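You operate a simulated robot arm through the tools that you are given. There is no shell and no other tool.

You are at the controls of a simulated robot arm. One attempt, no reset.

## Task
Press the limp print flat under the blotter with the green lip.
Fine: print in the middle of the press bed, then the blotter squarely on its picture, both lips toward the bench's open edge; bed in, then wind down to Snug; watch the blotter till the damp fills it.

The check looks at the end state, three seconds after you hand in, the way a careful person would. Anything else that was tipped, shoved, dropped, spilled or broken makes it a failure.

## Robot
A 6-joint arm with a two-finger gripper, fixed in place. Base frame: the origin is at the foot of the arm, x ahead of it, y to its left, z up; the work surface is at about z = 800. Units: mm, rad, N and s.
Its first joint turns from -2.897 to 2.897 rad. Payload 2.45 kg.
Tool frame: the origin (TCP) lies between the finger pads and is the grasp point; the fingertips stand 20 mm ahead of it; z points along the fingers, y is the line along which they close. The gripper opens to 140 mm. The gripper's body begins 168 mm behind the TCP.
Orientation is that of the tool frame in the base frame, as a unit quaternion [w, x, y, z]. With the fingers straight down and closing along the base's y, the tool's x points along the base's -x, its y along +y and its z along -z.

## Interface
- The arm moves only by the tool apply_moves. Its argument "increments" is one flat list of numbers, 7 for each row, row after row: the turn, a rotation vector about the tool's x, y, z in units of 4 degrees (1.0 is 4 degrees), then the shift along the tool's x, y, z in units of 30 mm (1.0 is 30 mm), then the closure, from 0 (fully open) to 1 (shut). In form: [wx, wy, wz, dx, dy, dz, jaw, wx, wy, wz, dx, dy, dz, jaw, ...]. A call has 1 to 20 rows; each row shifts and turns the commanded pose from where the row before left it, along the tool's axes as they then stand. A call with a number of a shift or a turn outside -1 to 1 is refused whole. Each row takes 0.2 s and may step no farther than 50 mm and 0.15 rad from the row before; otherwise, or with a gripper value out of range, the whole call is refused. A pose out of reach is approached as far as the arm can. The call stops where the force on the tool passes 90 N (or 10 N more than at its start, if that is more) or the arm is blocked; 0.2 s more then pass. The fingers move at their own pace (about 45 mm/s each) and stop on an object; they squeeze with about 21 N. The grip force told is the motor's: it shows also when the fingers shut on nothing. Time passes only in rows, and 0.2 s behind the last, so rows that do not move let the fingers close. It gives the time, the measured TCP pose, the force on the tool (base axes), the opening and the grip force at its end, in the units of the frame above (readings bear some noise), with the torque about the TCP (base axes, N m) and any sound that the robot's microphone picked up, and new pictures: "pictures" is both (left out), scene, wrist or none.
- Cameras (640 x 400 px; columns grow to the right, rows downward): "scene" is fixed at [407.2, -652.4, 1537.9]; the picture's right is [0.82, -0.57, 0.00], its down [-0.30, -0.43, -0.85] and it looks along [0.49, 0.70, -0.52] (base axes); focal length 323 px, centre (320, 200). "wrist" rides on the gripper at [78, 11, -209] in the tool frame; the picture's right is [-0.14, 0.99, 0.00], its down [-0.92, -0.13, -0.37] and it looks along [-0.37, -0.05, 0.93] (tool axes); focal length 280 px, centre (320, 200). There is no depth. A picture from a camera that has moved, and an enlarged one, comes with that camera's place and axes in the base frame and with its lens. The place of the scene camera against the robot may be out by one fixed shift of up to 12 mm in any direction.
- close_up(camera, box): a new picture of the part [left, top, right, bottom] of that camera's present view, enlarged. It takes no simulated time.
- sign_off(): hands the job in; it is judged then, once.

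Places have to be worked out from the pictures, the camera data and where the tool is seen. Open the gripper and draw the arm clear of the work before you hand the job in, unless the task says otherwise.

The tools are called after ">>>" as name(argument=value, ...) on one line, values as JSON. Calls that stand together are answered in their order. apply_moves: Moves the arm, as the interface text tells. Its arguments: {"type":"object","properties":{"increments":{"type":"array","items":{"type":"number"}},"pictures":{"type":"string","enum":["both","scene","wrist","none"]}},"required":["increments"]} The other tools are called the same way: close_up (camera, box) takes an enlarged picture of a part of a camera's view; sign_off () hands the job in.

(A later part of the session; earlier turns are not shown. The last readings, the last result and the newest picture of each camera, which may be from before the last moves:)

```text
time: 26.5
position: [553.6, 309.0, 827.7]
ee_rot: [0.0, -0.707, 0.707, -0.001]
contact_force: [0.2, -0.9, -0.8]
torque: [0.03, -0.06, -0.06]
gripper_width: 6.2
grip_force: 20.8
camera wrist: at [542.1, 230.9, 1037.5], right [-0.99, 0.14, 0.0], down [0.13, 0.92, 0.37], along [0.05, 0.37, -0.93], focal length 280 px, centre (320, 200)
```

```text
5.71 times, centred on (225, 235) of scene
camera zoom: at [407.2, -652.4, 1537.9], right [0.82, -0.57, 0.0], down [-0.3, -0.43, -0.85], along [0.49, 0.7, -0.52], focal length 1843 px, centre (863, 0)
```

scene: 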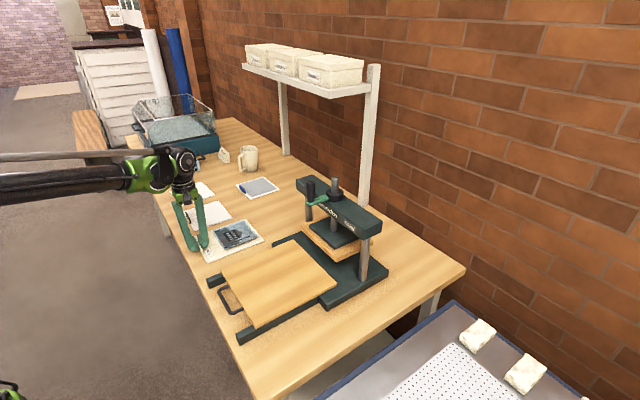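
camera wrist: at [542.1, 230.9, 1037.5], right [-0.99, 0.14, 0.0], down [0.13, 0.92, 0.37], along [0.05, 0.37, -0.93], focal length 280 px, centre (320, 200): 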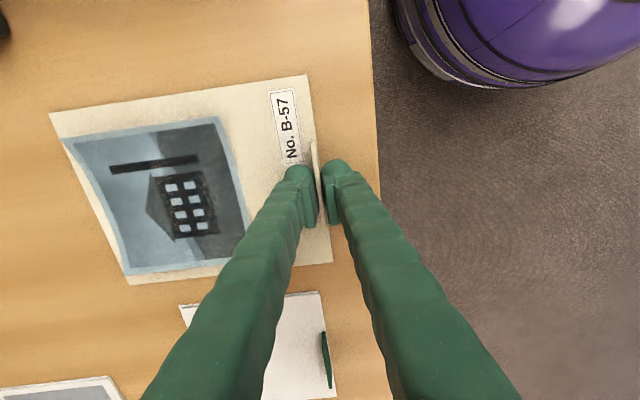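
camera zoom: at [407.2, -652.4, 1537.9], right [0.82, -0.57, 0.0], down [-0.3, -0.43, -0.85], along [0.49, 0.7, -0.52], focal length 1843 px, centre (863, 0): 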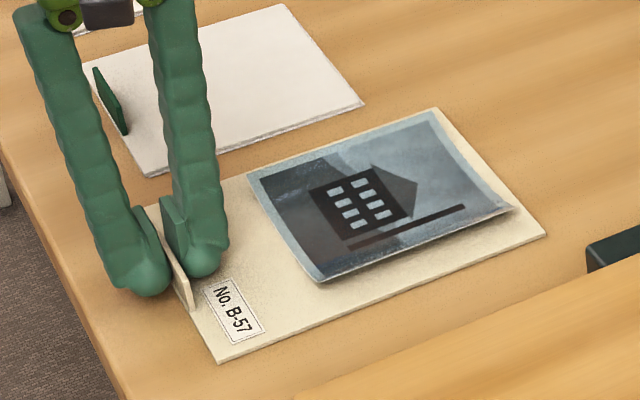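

Gripped (6.2 mm, 21 N). I lift gently to see how the sheet behaves.

>>> apply_moves(increments=[0, 0, 0, 0, 0, -0.15, 1, 0, 0, 0, 0, 0, -0.3, 1, 0, 0, 0, 0, 0, -0.5, 1, 0, 0, 0, 0, 0, -0.5, 1, 0, 0, 0, 0, 0, 0, 1])

>>> close_up(camera="scene", box=[160, 180, 290, 280])

```text
time: 27.7
position: [553.5, 308.6, 872.9]
ee_rot: [0.001, -0.707, 0.707, 0.0]
contact_force: [-0.6, 0.6, -0.9]
torque: [0.02, 0.07, 0.03]
gripper_width: 5.9
grip_force: 21.8
camera wrist: at [541.8, 230.1, 1082.6], right [-0.99, 0.14, 0.0], down [0.13, 0.92, 0.37], along [0.05, 0.37, -0.93], focal length 280 px, centre (320, 200)
```

scene: 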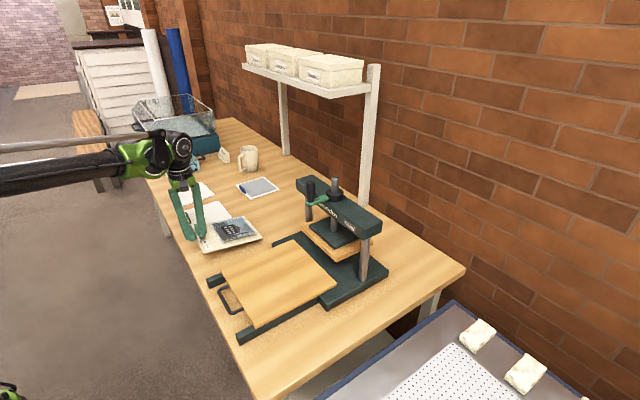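
wrist: 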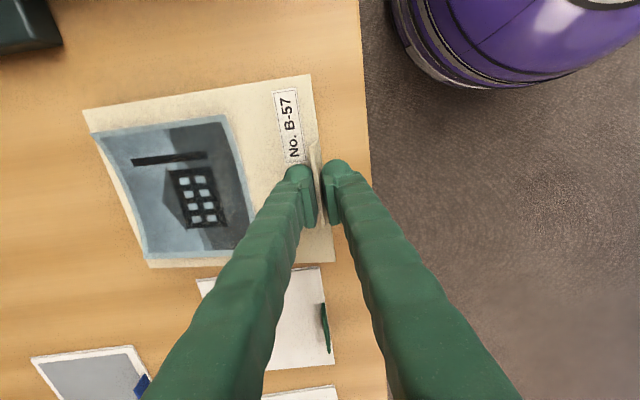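

```text
4.00 times, centred on (225, 230) of scene
camera zoom: at [407.2, -652.4, 1537.9], right [0.82, -0.57, 0.0], down [-0.3, -0.43, -0.85], along [0.49, 0.7, -0.52], focal length 1290 px, centre (700, 80)
```

zoom: 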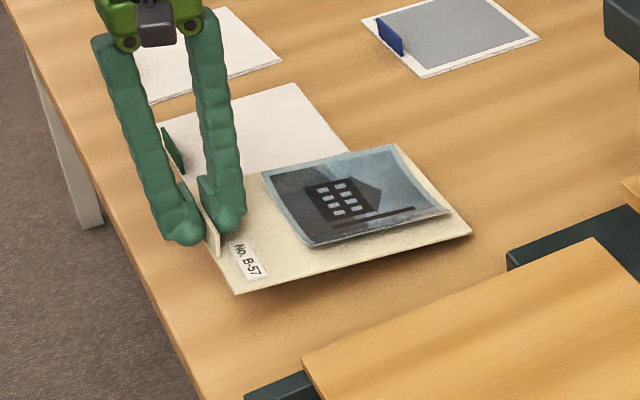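

The front edge rose 45 mm but the far edge only about half, so it droops about 8°. I lift another 75 mm to clear the bed and check the droop.

>>> apply_moves(increments=[0, 0, 0, 0, 0, -0.5, 1, 0, 0, 0, 0, 0, -0.5, 1, 0, 0, 0, 0, 0, -0.5, 1, 0, 0, 0, 0, 0, -0.5, 1, 0, 0, 0, 0, 0, -0.5, 1, 0, 0, 0, 0, 0, 0, 1])

>>> close_up(camera="scene", box=[160, 180, 290, 280])

```text
time: 29.1
position: [553.8, 310.6, 947.2]
ee_rot: [0.0, 0.707, -0.707, 0.002]
contact_force: [-0.2, 0.9, -1.0]
torque: [0.02, 0.09, 0.0]
gripper_width: 6.2
grip_force: 22.0
camera wrist: at [541.8, 231.6, 1156.7], right [-0.99, 0.14, 0.0], down [0.13, 0.92, 0.37], along [0.05, 0.37, -0.93], focal length 280 px, centre (320, 200)
```

scene: 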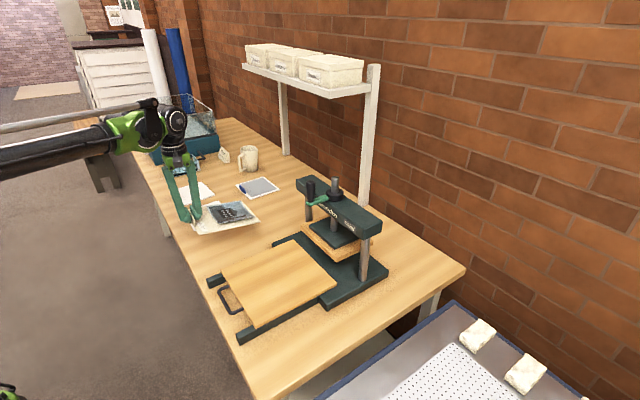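
wrist: 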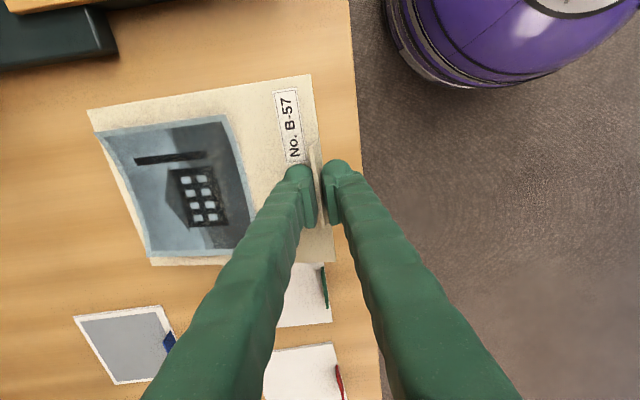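

```text
4.00 times, centred on (225, 230) of scene
camera zoom: at [407.2, -652.4, 1537.9], right [0.82, -0.57, 0.0], down [-0.3, -0.43, -0.85], along [0.49, 0.7, -0.52], focal length 1290 px, centre (700, 80)
```

zoom: 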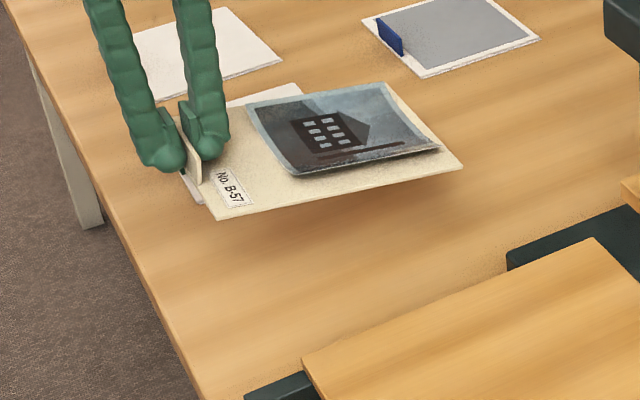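

The sheet hangs stiffly with about 8° sag. I carry it level-ish toward the bed: lip target x≈598, y≈0, adding a 6° nose-up tilt to flatten it.

>>> apply_moves(increments=[0.3, 0, 0, 0.4, -0.05, 0, 1, 0.3, 0, 0, 0.738, -0.105, 0, 1, 0.3, 0, 0, 0.738, -0.105, 0, 1, 0.3, 0, 0, 0.738, -0.105, 0, 1, 0.3, 0, 0, 0.738, -0.105, 0, 1, 0, 0, 0, 0.738, -0.105, 0, 1, 0, 0, 0, 0.738, -0.105, 0, 1, 0, 0, 0, 0.738, -0.105, 0, 1, 0, 0, 0, 0.738, -0.105, 0, 1, 0, 0, 0, 0.738, -0.105, 0, 1, 0, 0, 0, 0.738, -0.105, 0, 1, 0, 0, 0, 0.738, -0.105, 0, 1, 0, 0, 0, 0.738, -0.105, 0, 1, 0, 0, 0, 0.738, -0.105, 0, 1, 0, 0, 0, 0.4, -0.05, 0, 1, 0, 0, 0, 0, 0, 0, 1])

>>> close_up(camera="scene", box=[180, 190, 400, 355])

```text
time: 32.5
position: [596.3, -2.6, 951.4]
ee_rot: [-0.038, 0.706, -0.706, 0.038]
contact_force: [0.5, -1.6, -0.9]
torque: [0.03, 0.07, 0.01]
gripper_width: 5.9
grip_force: 20.6
camera wrist: at [562.8, -80.3, 1158.6], right [-0.98, 0.14, -0.11], down [0.09, 0.92, 0.38], along [0.15, 0.37, -0.92], focal length 280 px, centre (320, 200)
```

scene: 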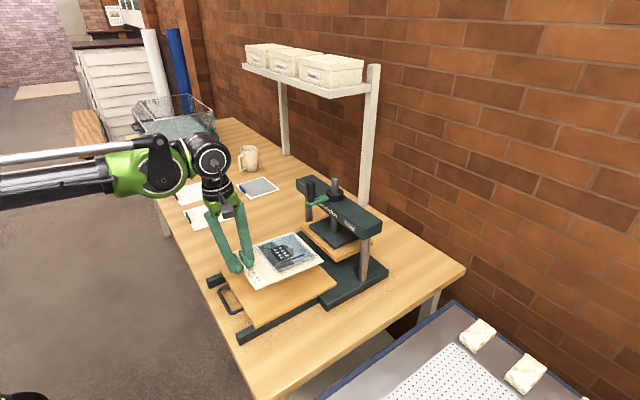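
wrist: 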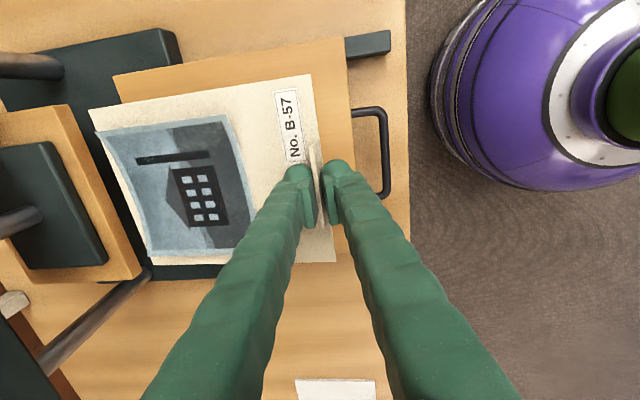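

```text
2.42 times, centred on (290, 272) of scene
camera zoom: at [407.2, -652.4, 1537.9], right [0.82, -0.57, 0.0], down [-0.3, -0.43, -0.85], along [0.49, 0.7, -0.52], focal length 782 px, centre (393, 24)
```

zoom: 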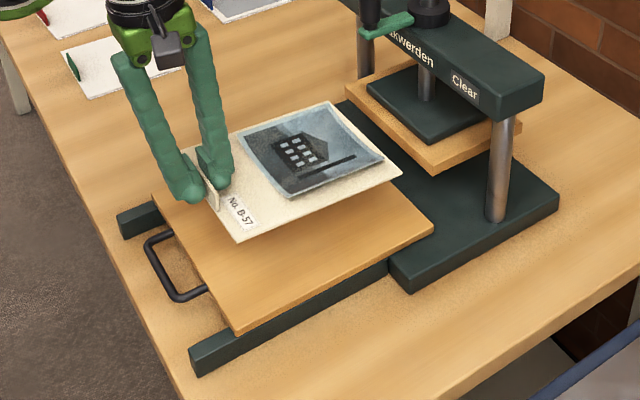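

Bed measures x≈567–833 (centre ≈701), print is over it at y≈-3 and ~3° low at its far edge. I nudge +3 mm in x and y, add 2° more tilt, and lower to ~10 mm above contact.

>>> apply_moves(increments=[0.5, 0, 0, -0.12, -0.1, 0.014, 1, 0, 0, 0, 0, 0.094, 0.668, 1, 0, 0, 0, 0, 0.094, 0.668, 1, 0, 0, 0, 0, 0.094, 0.668, 1, 0, 0, 0, 0, 0.094, 0.668, 1, 0, 0, 0, 0, 0, 0, 1])

>>> close_up(camera="scene", box=[200, 220, 350, 335])

```text
time: 33.9
position: [598.7, 1.3, 870.9]
ee_rot: [-0.051, 0.706, -0.705, 0.05]
contact_force: [0.7, 0.7, 13.3]
torque: [0.01, 0.07, 0.02]
gripper_width: 5.8
grip_force: 20.9
camera wrist: at [558.1, -76.8, 1076.7], right [-0.98, 0.14, -0.14], down [0.07, 0.92, 0.38], along [0.18, 0.37, -0.91], focal length 280 px, centre (320, 200)
```

scene: 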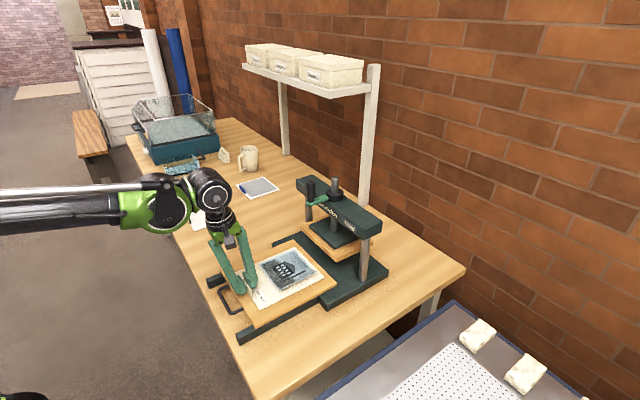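
wrist: 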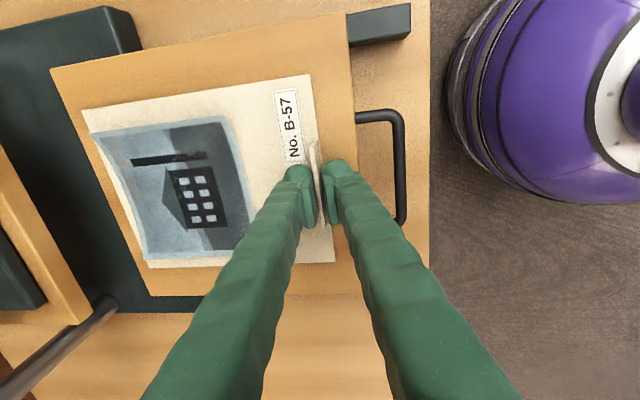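

```text
3.48 times, centred on (275, 278) of scene
camera zoom: at [407.2, -652.4, 1537.9], right [0.82, -0.57, 0.0], down [-0.3, -0.43, -0.85], along [0.49, 0.7, -0.52], focal length 1122 px, centre (476, -70)
```

zoom: 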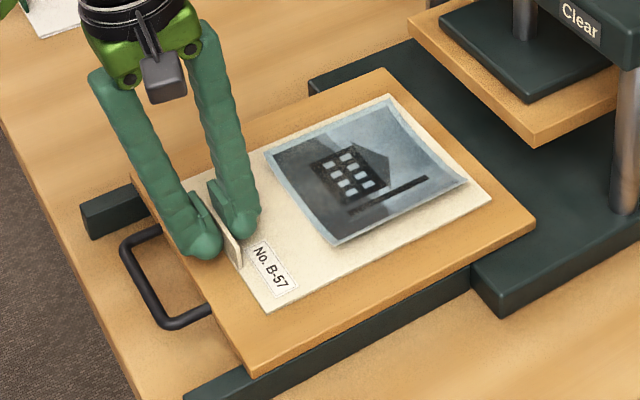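

A 13 N upward force suggests the sheet has begun touching. I go down in small steps watching the force.

>>> apply_moves(increments=[0, 0, 0, 0, 0.014, 0.1, 1, 0, 0, 0, 0, 0, 0, 1], pictures="none")

>>> apply_moves(increments=[0, 0, 0, 0, 0.014, 0.1, 1, 0, 0, 0, 0, 0, 0, 1])

>>> close_up(camera="scene", box=[220, 240, 320, 315])

```text
time: 34.5
position: [598.3, 2.0, 868.6]
ee_rot: [-0.05, 0.705, -0.705, 0.051]
contact_force: [0.4, 0.9, 19.6]
torque: [0.03, 0.05, 0.01]
gripper_width: 6.1
grip_force: 21.5
```

```text
time: 35.1
position: [598.6, 1.3, 865.2]
ee_rot: [0.051, -0.705, 0.706, -0.051]
contact_force: [0.1, -1.0, 20.2]
torque: [-0.07, 0.08, -0.02]
gripper_width: 6.0
grip_force: 20.4
camera wrist: at [558.1, -77.0, 1070.8], right [-0.98, 0.14, -0.14], down [0.07, 0.92, 0.38], along [0.18, 0.37, -0.91], focal length 280 px, centre (320, 200)
```

scene: 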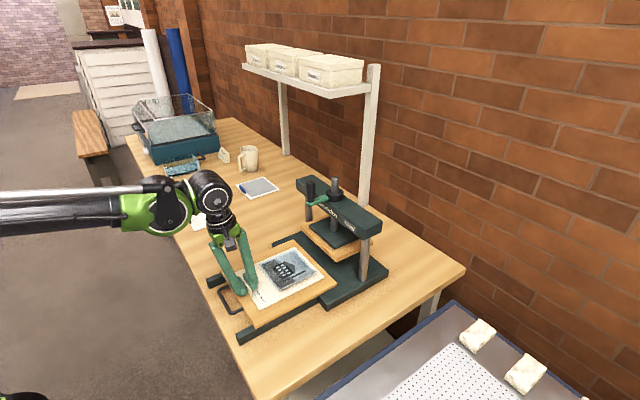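
wrist: 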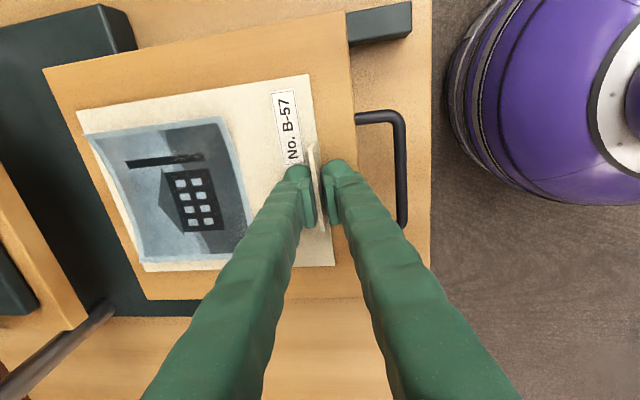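

```text
5.33 times, centred on (270, 278) of scene
camera zoom: at [407.2, -652.4, 1537.9], right [0.82, -0.57, 0.0], down [-0.3, -0.43, -0.85], along [0.49, 0.7, -0.52], focal length 1720 px, centre (587, -213)
```

zoom: 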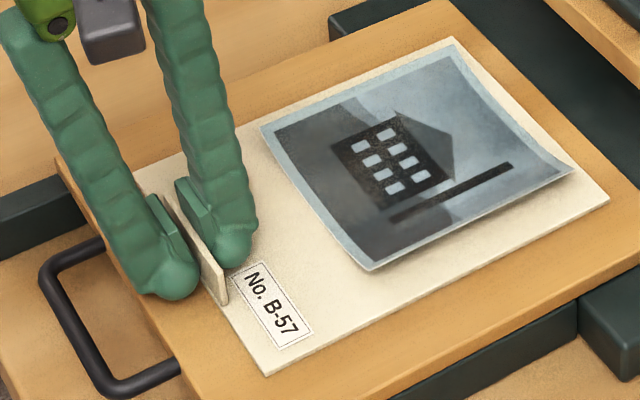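

The sheet now rests on the bed (the lip is slipping in the pads at a steady 20 N). I open the fingers, rise straight up along the lip, and view the result from above.

>>> apply_moves(increments=[0, 0, 0, 0, 0, 0, 0.9, 0, 0, 0, 0, 0, 0, 0.8, 0, 0, 0, 0, 0, 0, 0.75, 0, 0, 0, 0, -0.014, -0.3, 0.75, 0, 0, 0, 0, -0.07, -0.7, 0.75, 0, 0, 0, 0, -0.13, -1, 0.75, 0, 0, 0, 0, -0.13, -1, 0.75, -1, 0, 0, 0, -0.13, -1, 0.75, -1, 0, 0, 0, 0, -1, 0.75, 0, 0, 0, 0, 0, -1, 0.75, 0, 0, 0, 0, 0, 0, 0.75])

>>> close_up(camera="scene", box=[200, 220, 350, 335])

```text
time: 37.5
position: [594.3, 2.5, 1043.6]
ee_rot: [-0.001, 0.707, -0.707, 0.001]
contact_force: [-0.2, -0.3, -0.1]
torque: [0.01, 0.0, -0.01]
gripper_width: 35.0
grip_force: 0.0
camera wrist: at [583.5, -77.0, 1254.1], right [-0.99, 0.14, 0.0], down [0.13, 0.92, 0.37], along [0.05, 0.37, -0.93], focal length 280 px, centre (320, 200)
```

scene: 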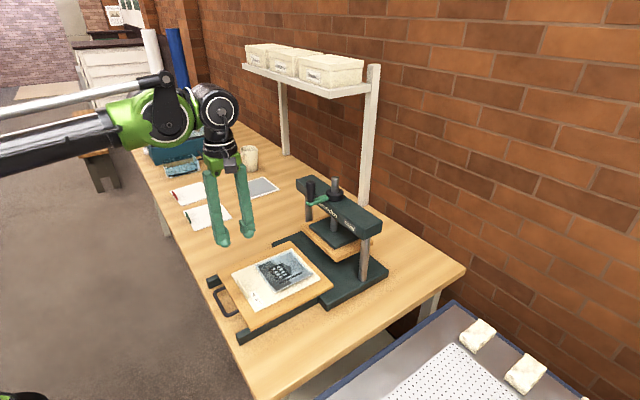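
wrist: 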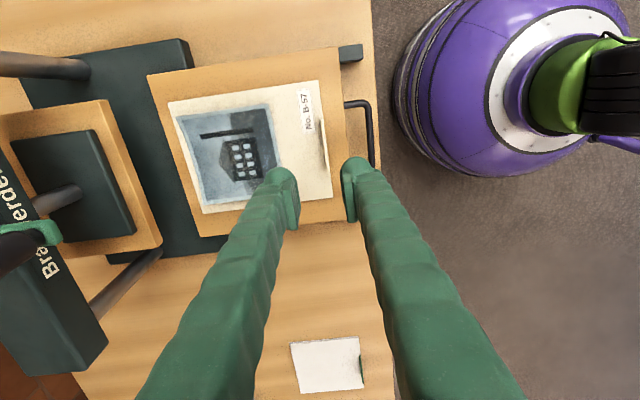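

```text
3.48 times, centred on (275, 278) of scene
camera zoom: at [407.2, -652.4, 1537.9], right [0.82, -0.57, 0.0], down [-0.3, -0.43, -0.85], along [0.49, 0.7, -0.52], focal length 1122 px, centre (476, -70)
```

zoom: 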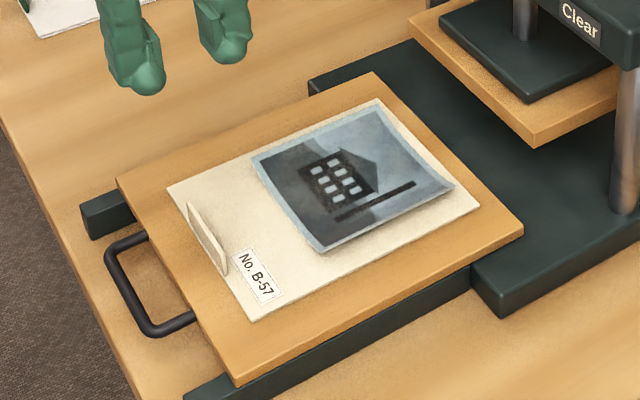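

Print lies on the bed; the bed slid a few mm outward with it. I take a closer look from above to check centring.

>>> close_up(camera="wrist", box=[130, 30, 390, 260])

>>> close_up(camera="wrist", box=[0, 100, 120, 300])

```text
1.74 times, centred on (260, 145) of wrist
camera zoom: at [583.5, -77.0, 1254.1], right [-0.99, 0.14, 0.0], down [0.13, 0.92, 0.37], along [0.05, 0.37, -0.93], focal length 488 px, centre (424, 296)
```

zoom: 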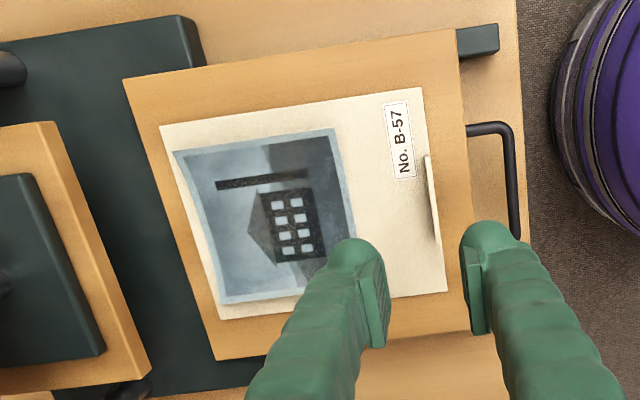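

```text
2.00 times, centred on (60, 200) of wrist
camera zoom: at [583.5, -77.0, 1254.1], right [-0.99, 0.14, 0.0], down [0.13, 0.92, 0.37], along [0.05, 0.37, -0.93], focal length 561 px, centre (840, 200)
```

zoom: 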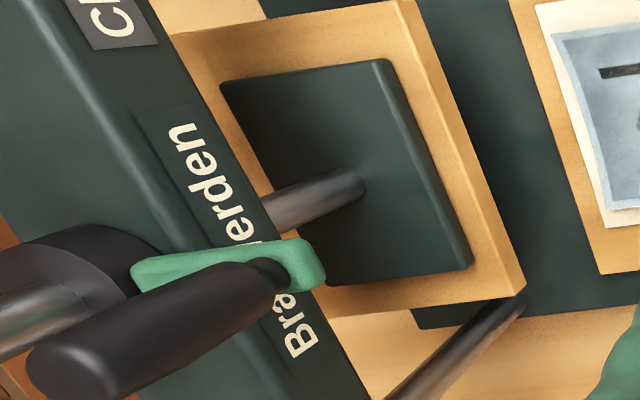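

Print is centred within ~5 mm on the bed, and its picture centre is about (724.5, 1.5). Now I go over to the green-lipped blotter (lip near x≈575, y≈515).

>>> apply_moves(increments=[0, 0, 0, -0.955, 0.039, 0.165, 0.6, 0, 0, 0, -0.955, 0.039, 0.165, 0.6, 0, 0, 0, -0.955, 0.039, 0.165, 0.6, 0, 0, 0, -0.955, 0.039, 0.165, 0.6, 0, 0, 0, -0.955, 0.039, 0.165, 0.6, 0, 0, 0, -0.955, 0.039, 0.165, 0.6, 0, 0, 0, -0.955, 0.039, 0.165, 0.6, 0, 0, 0, -0.955, 0.039, 0.165, 0.6, 0, 0, 0, -0.955, 0.039, 0.165, 0.6, 0, 0, 0, -0.955, 0.039, 0.165, 0.6, 0, 0, 0, -0.955, 0.039, 0.165, 0.6, 0, 0, 0, -0.955, 0.039, 0.165, 0.6, 0, 0, 0, -0.955, 0.039, 0.165, 0.6, 0, 0, 0, -0.955, 0.039, 0.165, 0.6, 0, 0, 0, -0.955, 0.039, 0.165, 0.6, 0, 0, 0, -0.955, 0.039, 0.165, 0.6, 0, 0, 0, -0.955, 0.039, 0.165, 0.6, 0, 0, 0, 0, 0, 0, 0.6])

>>> close_up(camera="wrist", box=[200, 60, 440, 240])

>>> close_up(camera="scene", box=[160, 170, 270, 250])

```text
time: 41.3
position: [573.7, 489.4, 958.8]
ee_rot: [-0.001, 0.707, -0.707, 0.001]
contact_force: [0.1, -0.4, 0.5]
torque: [0.01, 0.02, 0.01]
gripper_width: 56.0
grip_force: 0.0
camera wrist: at [562.4, 410.6, 1169.0], right [-0.99, 0.14, 0.0], down [0.13, 0.92, 0.37], along [0.05, 0.37, -0.93], focal length 280 px, centre (320, 200)
```

scene: 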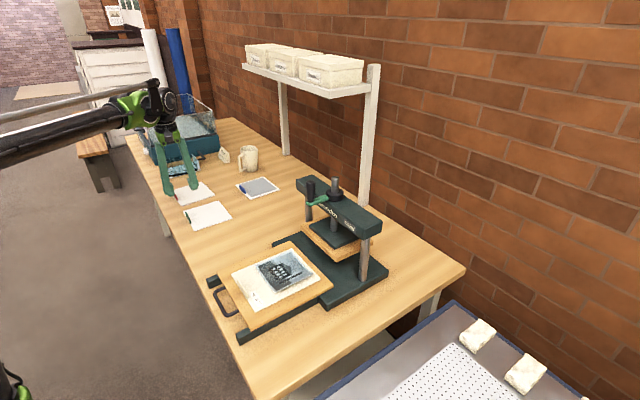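
wrist: 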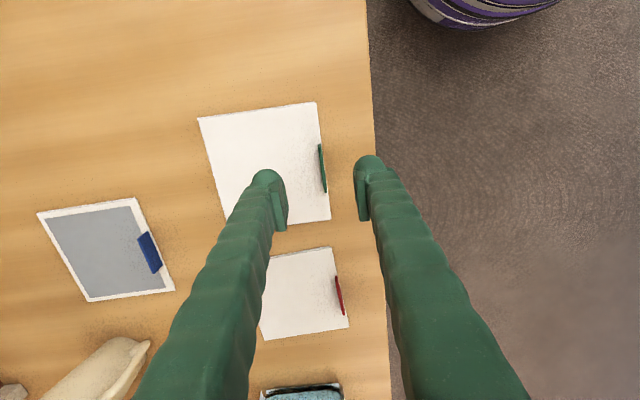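

```text
2.22 times, centred on (320, 150) of wrist
camera zoom: at [562.4, 410.6, 1169.0], right [-0.99, 0.14, 0.0], down [0.13, 0.92, 0.37], along [0.05, 0.37, -0.93], focal length 623 px, centre (320, 311)
```

zoom: 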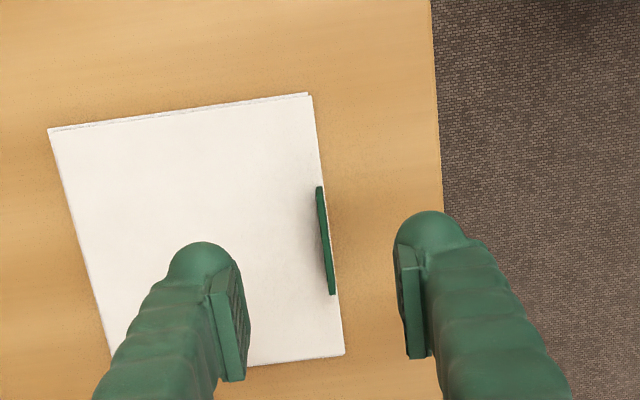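

```text
5.00 times, centred on (215, 210) of scene
camera zoom: at [407.2, -652.4, 1537.9], right [0.82, -0.57, 0.0], down [-0.3, -0.43, -0.85], along [0.49, 0.7, -0.52], focal length 1613 px, centre (845, 150)
```

zoom: 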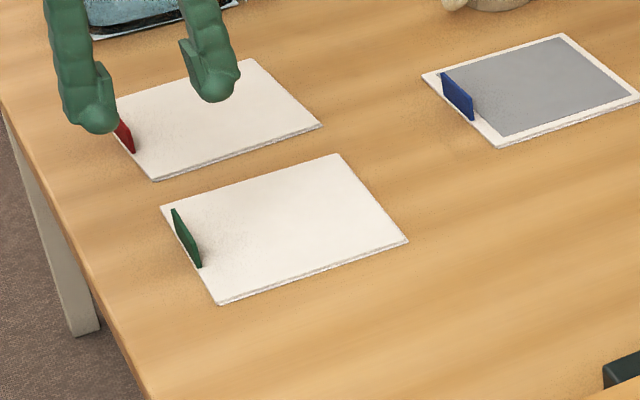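

Green blotter spans x 571–721, y 427–590, lip centred at (573, 509). I descend onto the lip and close.

>>> apply_moves(increments=[0, 0, 0, -0.65, 0.02, 0.8, 0.7, 0, 0, 0, 0, 0, 1, 0.7, 0, 0, 0, 0, 0, 1, 0.7, 0, 0, 0, 0, 0, 0.6, 0.7, 0, 0, 0, 0, 0, 0.5, 0.7, 0, 0, 0, 0, 0, 0.4, 0.7, 0, 0, 0, 0, 0, 0, 0.7], pictures="wrist")

>>> close_up(camera="wrist", box=[220, 80, 420, 240])

>>> close_up(camera="scene", box=[160, 170, 270, 250])

```text
time: 42.9
position: [572.8, 506.8, 830.3]
ee_rot: [0.0, 0.708, -0.707, 0.0]
contact_force: [-0.3, 0.0, 0.4]
torque: [0.0, 0.0, 0.0]
gripper_width: 42.2
grip_force: 0.0
camera wrist: at [562.8, 428.5, 1040.0], right [-0.99, 0.14, 0.0], down [0.13, 0.92, 0.37], along [0.05, 0.37, -0.93], focal length 280 px, centre (320, 200)
```

wrist: 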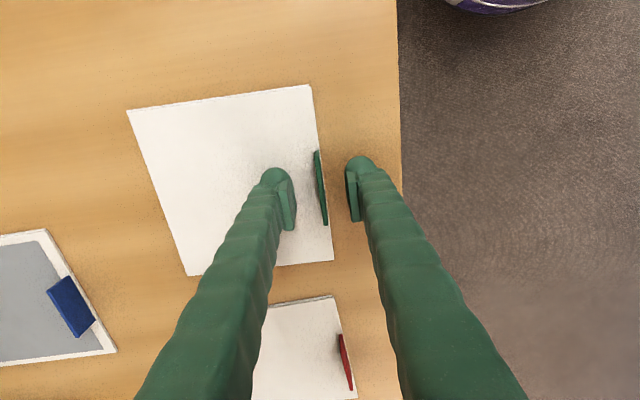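

```text
2.50 times, centred on (320, 160) of wrist
camera zoom: at [562.8, 428.5, 1040.0], right [-0.99, 0.14, 0.0], down [0.13, 0.92, 0.37], along [0.05, 0.37, -0.93], focal length 701 px, centre (320, 300)
```

zoom: 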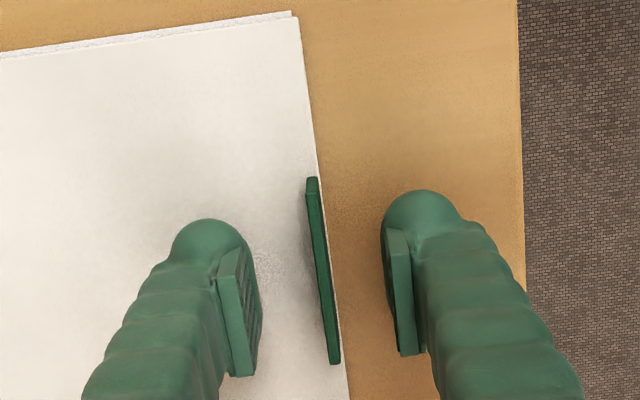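

```text
5.00 times, centred on (215, 210) of scene
camera zoom: at [407.2, -652.4, 1537.9], right [0.82, -0.57, 0.0], down [-0.3, -0.43, -0.85], along [0.49, 0.7, -0.52], focal length 1613 px, centre (845, 150)
```

zoom: 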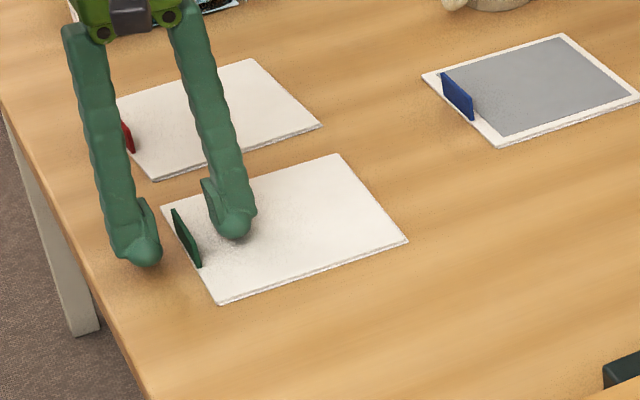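

Pads straddle the lip cleanly. I lower 3 mm more, close, and lift gently.

>>> apply_moves(increments=[0, 0, 0, 0, 0, 0.08, 0.8, 0, 0, 0, 0, 0, 0, 1, 0, 0, 0, 0, 0, 0, 1, 0, 0, 0, 0, 0, 0, 1, 0, 0, 0, 0, 0, -0.15, 1, 0, 0, 0, 0, 0, -0.3, 1, 0, 0, 0, 0, 0, -0.5, 1, 0, 0, 0, 0, 0, -0.5, 1, 0, 0, 0, 0, 0, -0.5, 1, 0, 0, 0, 0, 0, -0.5, 1, 0, 0, 0, 0, 0, 0, 1])

>>> close_up(camera="scene", box=[160, 170, 270, 250])

```text
time: 45.3
position: [573.3, 508.3, 902.5]
ee_rot: [0.0, 0.707, -0.707, 0.001]
contact_force: [0.6, 0.6, -0.7]
torque: [-0.02, 0.04, 0.02]
gripper_width: 5.8
grip_force: 21.4
camera wrist: at [561.9, 429.3, 1111.4], right [-0.99, 0.14, 0.0], down [0.13, 0.92, 0.37], along [0.05, 0.37, -0.93], focal length 280 px, centre (320, 200)
```

scene: 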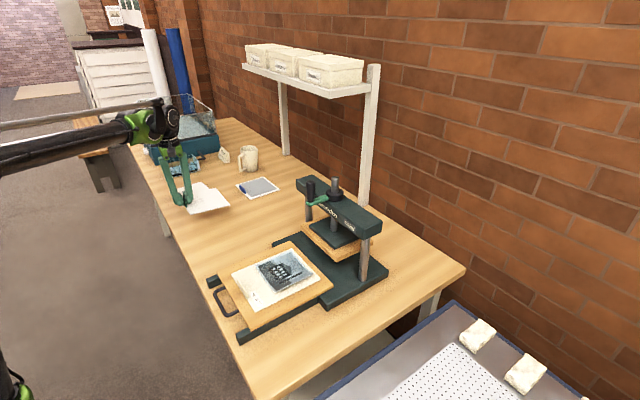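
wrist: 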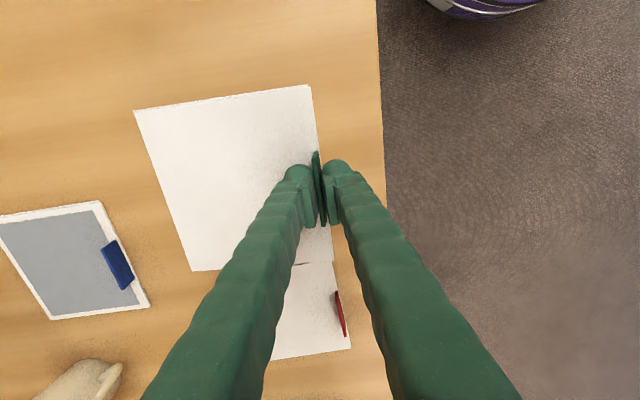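

```text
5.00 times, centred on (215, 210) of scene
camera zoom: at [407.2, -652.4, 1537.9], right [0.82, -0.57, 0.0], down [-0.3, -0.43, -0.85], along [0.49, 0.7, -0.52], focal length 1613 px, centre (845, 150)
```

zoom: 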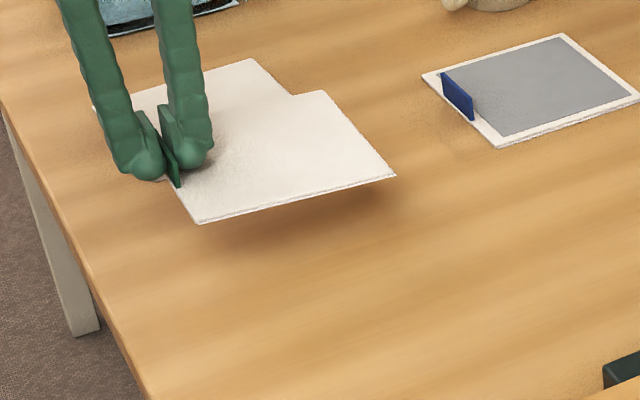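

The blotter is up with about 4° sag. I raise it and carry it over the picture (lip target x≈651, y≈1.5), adding 4° tilt.

>>> apply_moves(increments=[0, 0, 0, 0.3, -0.05, -0.6, 1, 0.25, 0, 0, 0.7, -0.13, -0.5, 1, 0.25, 0, 0, 0.9, -0.14, -0.5, 1, 0.25, 0, 0, 0.95, -0.14, -0.4, 1, 0.25, 0, 0, 0.95, -0.14, 0, 1, 0, 0, 0, 0.95, -0.14, 0, 1, 0, 0, 0, 0.95, -0.14, 0, 1, 0, 0, 0, 0.95, -0.14, 0, 1, 0, 0, 0, 0.95, -0.14, 0, 1, 0, 0, 0, 0.95, -0.14, 0, 1, 0, 0, 0, 0.95, -0.14, 0, 1, 0, 0, 0, 0.95, -0.14, 0, 1, 0, 0, 0, 0.95, -0.14, 0, 1, 0, 0, 0, 0.95, -0.14, 0, 1, 0, 0, 0, 0.95, -0.14, 0, 1, 0, 0, 0, 0.95, -0.14, 0, 1, 0, 0, 0, 0.95, -0.14, 0, 1, 0, 0, 0, 0.95, -0.14, 0, 1, 0, 0, 0, 0.6, -0.14, 0, 1, 0, 0, 0, 0, 0, 0, 1])

>>> close_up(camera="wrist", box=[60, 20, 420, 280])

>>> close_up(camera="scene", box=[200, 220, 350, 335])

```text
time: 49.5
position: [649.7, 5.3, 966.2]
ee_rot: [0.026, -0.707, 0.707, -0.024]
contact_force: [0.2, 0.1, -0.8]
torque: [-0.03, 0.03, 0.01]
gripper_width: 5.9
grip_force: 21.0
camera wrist: at [624.1, -74.3, 1174.4], right [-0.99, 0.14, -0.07], down [0.1, 0.92, 0.38], along [0.12, 0.37, -0.92], focal length 280 px, centre (320, 200)
```

scene: 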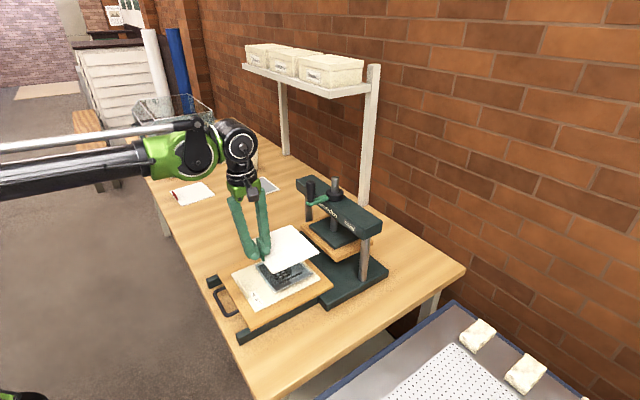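
wrist: 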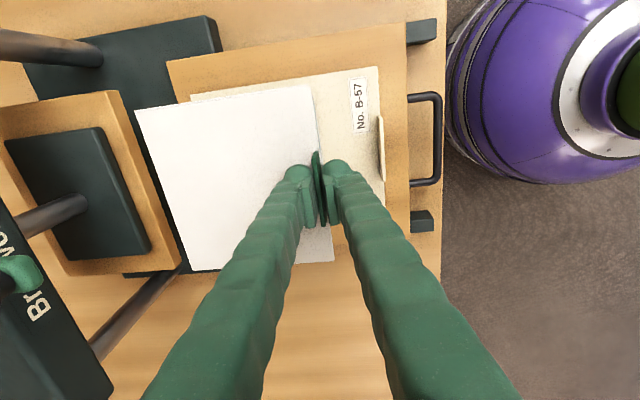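

```text
1.54 times, centred on (240, 150) of wrist
camera zoom: at [624.1, -74.3, 1174.4], right [-0.99, 0.14, -0.07], down [0.1, 0.92, 0.38], along [0.12, 0.37, -0.92], focal length 431 px, centre (443, 277)
```

zoom: 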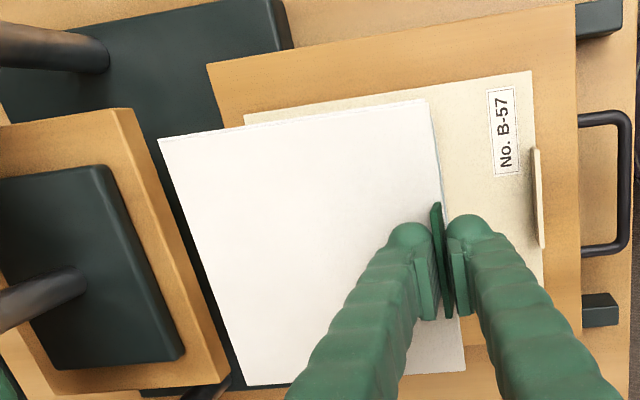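

```text
3.48 times, centred on (275, 278) of scene
camera zoom: at [407.2, -652.4, 1537.9], right [0.82, -0.57, 0.0], down [-0.3, -0.43, -0.85], along [0.49, 0.7, -0.52], focal length 1122 px, centre (476, -70)
```

zoom: 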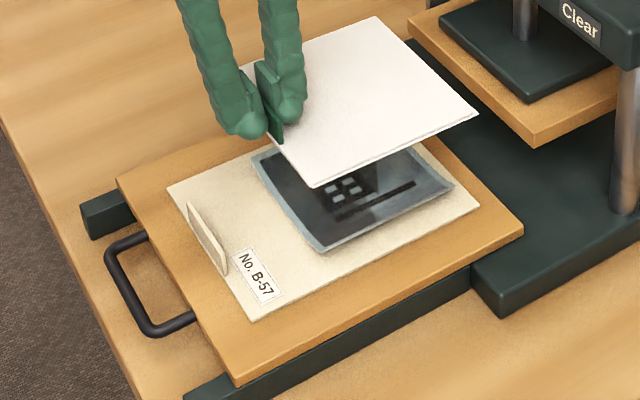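

Blotter sits over the picture at about (723, 4) versus the picture centre (724.5, 1.7). I shift slightly and lower to just above contact.

>>> apply_moves(increments=[0, 0, 0, 0.09, -0.033, 0, 1, 0, 0, 0, 0, 0.043, 0.605, 1, 0, 0, 0, 0, 0.043, 0.605, 1, 0, 0, 0, 0, 0.043, 0.605, 1, 0, 0, 0, 0, 0.043, 0.605, 1, 0, 0, 0, 0, 0.04, 0.5, 1, 0, 0, 0, 0, 0, 0, 1])

>>> close_up(camera="scene", box=[220, 240, 320, 315])

```text
time: 51.1
position: [649.4, 3.0, 879.9]
ee_rot: [0.026, -0.706, 0.707, -0.026]
contact_force: [1.6, -0.1, -0.6]
torque: [0.01, 0.05, -0.04]
gripper_width: 6.2
grip_force: 21.3
camera wrist: at [624.5, -76.2, 1087.6], right [-0.99, 0.14, -0.07], down [0.1, 0.92, 0.38], along [0.12, 0.37, -0.92], focal length 280 px, centre (320, 200)
```

scene: 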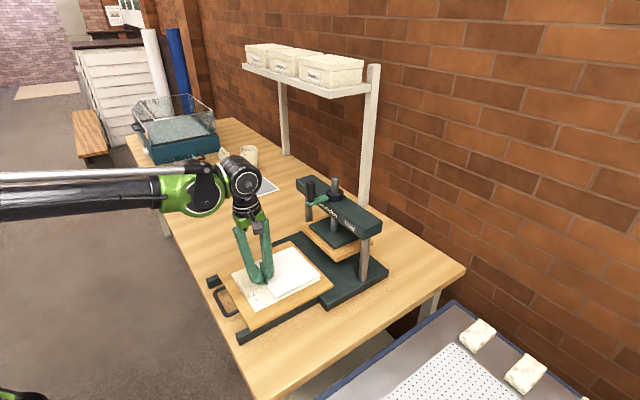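
wrist: 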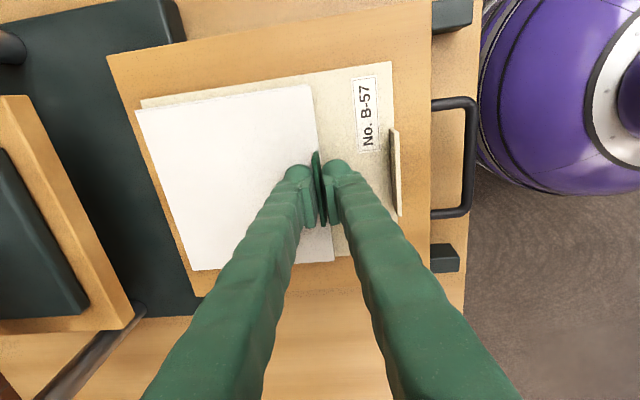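

```text
5.33 times, centred on (270, 278) of scene
camera zoom: at [407.2, -652.4, 1537.9], right [0.82, -0.57, 0.0], down [-0.3, -0.43, -0.85], along [0.49, 0.7, -0.52], focal length 1720 px, centre (587, -213)
```

zoom: 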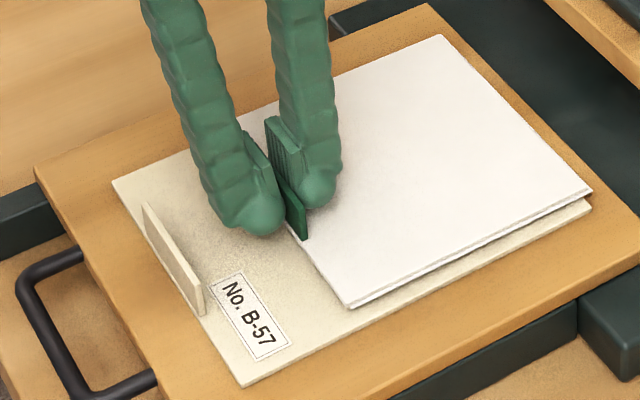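

Still no contact and well aligned. I lower in small steps watching the force.

>>> apply_moves(increments=[0, 0, 0, -0.02, 0.01, 0.13, 1, 0, 0, 0, 0, 0.01, 0.13, 1, 0, 0, 0, 0, 0, 0, 1], pictures="none")

>>> apply_moves(increments=[0, 0, 0, 0, 0.01, 0.1, 1, 0, 0, 0, 0, 0.01, 0.1, 1, 0, 0, 0, 0, 0, 0, 1])

>>> close_up(camera="scene", box=[220, 240, 320, 315])

```text
time: 51.9
position: [650.1, 3.1, 872.0]
ee_rot: [-0.026, 0.707, -0.706, 0.026]
contact_force: [0.2, -0.2, 19.5]
torque: [0.01, 0.03, -0.02]
gripper_width: 6.0
grip_force: 20.6
```

```text
time: 52.7
position: [647.9, 3.2, 867.0]
ee_rot: [0.026, -0.707, 0.707, -0.027]
contact_force: [0.2, 1.2, 89.3]
torque: [0.03, -0.96, 0.07]
gripper_width: 5.8
grip_force: 21.1
camera wrist: at [622.4, -75.8, 1076.2], right [-0.99, 0.14, -0.07], down [0.1, 0.92, 0.38], along [0.12, 0.37, -0.92], focal length 280 px, centre (320, 200)
```

scene: 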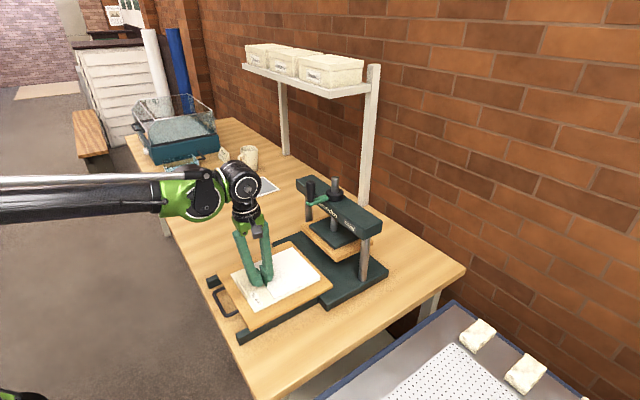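
wrist: 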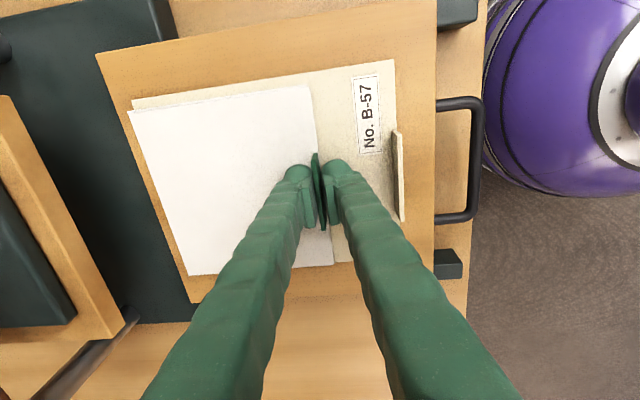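

```text
5.33 times, centred on (270, 278) of scene
camera zoom: at [407.2, -652.4, 1537.9], right [0.82, -0.57, 0.0], down [-0.3, -0.43, -0.85], along [0.49, 0.7, -0.52], focal length 1720 px, centre (587, -213)
```

zoom: 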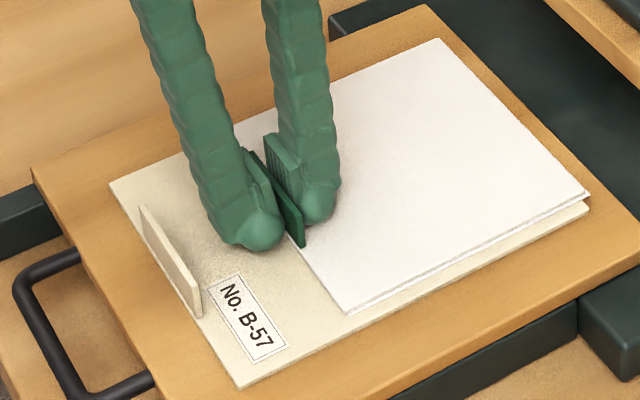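

89 N up: a fingertip is now pressing on the blotter, which is down. I relieve by rising 4 mm, then open and rise clear.

>>> apply_moves(increments=[0, 0, 0, 0, -0.01, -0.13, 1, 0, 0, 0, 0, 0, 0, 1], pictures="none")

>>> apply_moves(increments=[0, 0, 0, 0, 0, 0, 0.95, 0, 0, 0, 0, 0, 0, 0.9, 0, 0, 0, 0, 0, 0, 0.84, 0, 0, 0, 0, 0, 0, 0.84, 0, 0, 0, 0, -0.01, -0.2, 0.84, 0, 0, 0, 0, -0.036, -0.5, 0.84, 0, 0, 0, 0, -0.07, -1, 0.84, 0, 0, 0, 0, -0.07, -1, 0.84, -1, 0, 0, 0, -0.07, -1, 0.84, 0, 0, 0, 0, 0, -1, 0.84, 0, 0, 0, 0, 0, -1, 0.84, 0, 0, 0, 0, 0, 0, 0.84])

>>> close_up(camera="scene", box=[200, 220, 350, 335])

>>> close_up(camera="wrist", box=[130, 30, 390, 260])

```text
time: 53.3
position: [649.2, 2.8, 868.8]
ee_rot: [0.025, -0.706, 0.707, -0.025]
contact_force: [-0.9, 2.1, 22.1]
torque: [0.06, -0.41, 0.1]
gripper_width: 6.1
grip_force: 20.8
```

```text
time: 55.9
position: [649.3, 2.1, 1040.4]
ee_rot: [0.001, -0.707, 0.707, -0.001]
contact_force: [-0.1, -0.3, -0.4]
torque: [-0.03, -0.04, 0.02]
gripper_width: 22.8
grip_force: 0.1
camera wrist: at [638.2, -77.1, 1250.4], right [-0.99, 0.14, 0.0], down [0.13, 0.92, 0.37], along [0.05, 0.37, -0.93], focal length 280 px, centre (320, 200)
```

scene: 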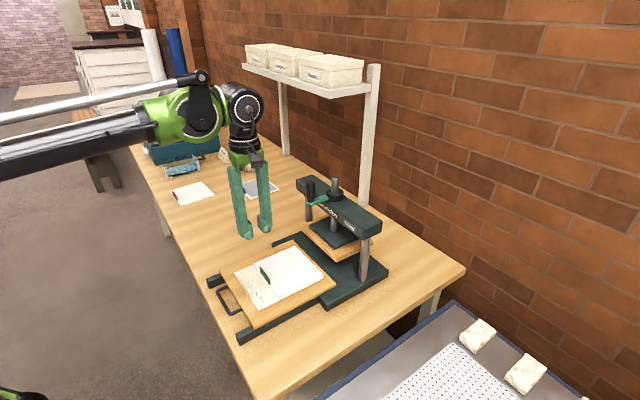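
wrist: 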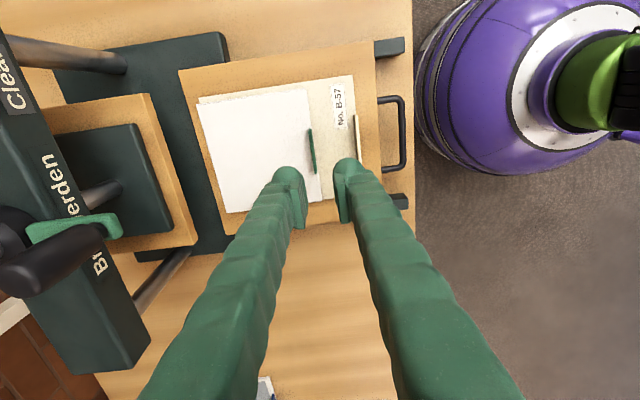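

```text
3.48 times, centred on (275, 278) of scene
camera zoom: at [407.2, -652.4, 1537.9], right [0.82, -0.57, 0.0], down [-0.3, -0.43, -0.85], along [0.49, 0.7, -0.52], focal length 1122 px, centre (476, -70)
```

zoom: 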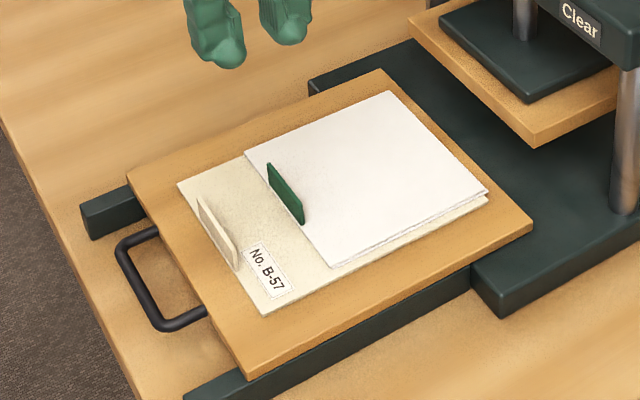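

```text
1.74 times, centred on (260, 145) of wrist
camera zoom: at [638.2, -77.1, 1250.4], right [-0.99, 0.14, 0.0], down [0.13, 0.92, 0.37], along [0.05, 0.37, -0.93], focal length 488 px, centre (424, 296)
```

zoom: 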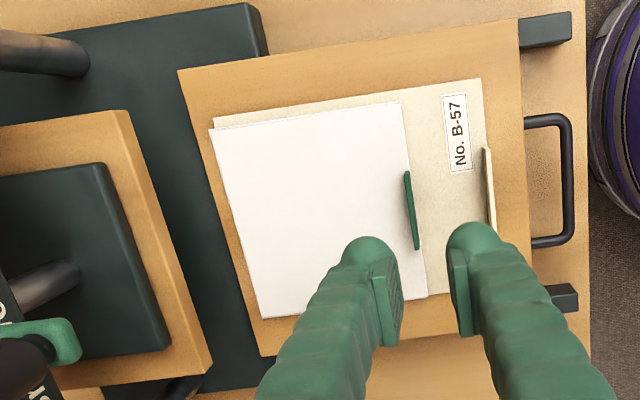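

Blotter lies square on the picture (within ~3 mm), both lips toward the open edge. Next I close the fingers and go in front of the handle (bar ≈ x 530) to push the bed in.

>>> apply_moves(increments=[0, 0, 0, 0, 1, 0, 1, 0, 0, 0, 0, 1, 0, 1, 0, 0, 0, 0, 1, 0, 1, 0, 0, 0, 0, 1, 0, 1, 0, 0, 0, 0, 1, 0, 1, 0, 0, 0, 0, 0.5, 0, 1, 0, 0, 0, 0, 0, 1, 1, 0, 0, 0, 0, 0, 1, 1, 0, 0, 0, 0, 0, 1, 1, 0, 0, 0, 0, 0, 1, 1, 0, 0, 0, 0, 0, 1, 1, 0, 0, 0, 0, 0, 1, 1, 0, 0, 0, 0, 0, 0.7, 1, 0, 0, 0, 0, 0, 0, 1])

>>> close_up(camera="scene", box=[180, 230, 330, 345])

```text
time: 58.9
position: [484.4, 2.7, 838.3]
ee_rot: [0.0, 0.707, -0.707, 0.0]
contact_force: [-0.4, -0.8, 0.3]
torque: [0.01, 0.01, -0.02]
gripper_width: 0.1
grip_force: 21.2
camera wrist: at [473.3, -75.5, 1047.8], right [-0.99, 0.14, 0.0], down [0.13, 0.92, 0.37], along [0.05, 0.37, -0.93], focal length 280 px, centre (320, 200)
```

scene: 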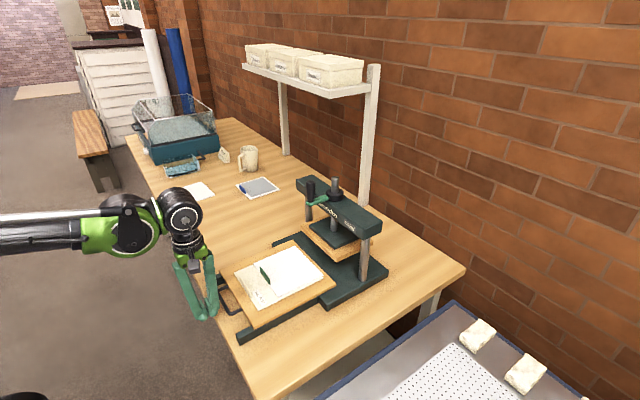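
wrist: 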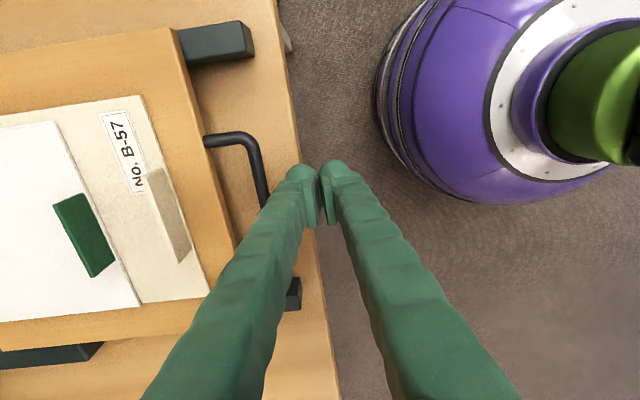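

```text
3.48 times, centred on (255, 288) of scene
camera zoom: at [407.2, -652.4, 1537.9], right [0.82, -0.57, 0.0], down [-0.3, -0.43, -0.85], along [0.49, 0.7, -0.52], focal length 1122 px, centre (546, -104)
```

zoom: 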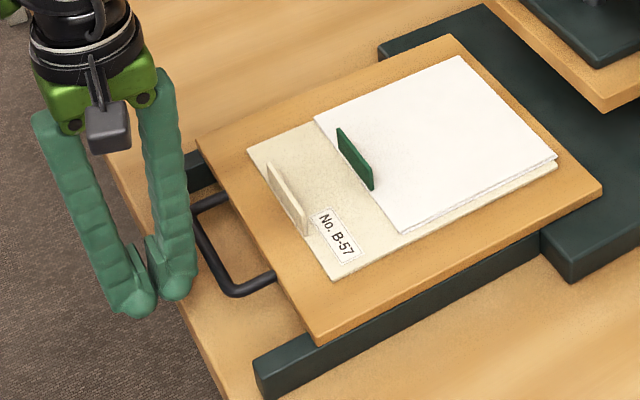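

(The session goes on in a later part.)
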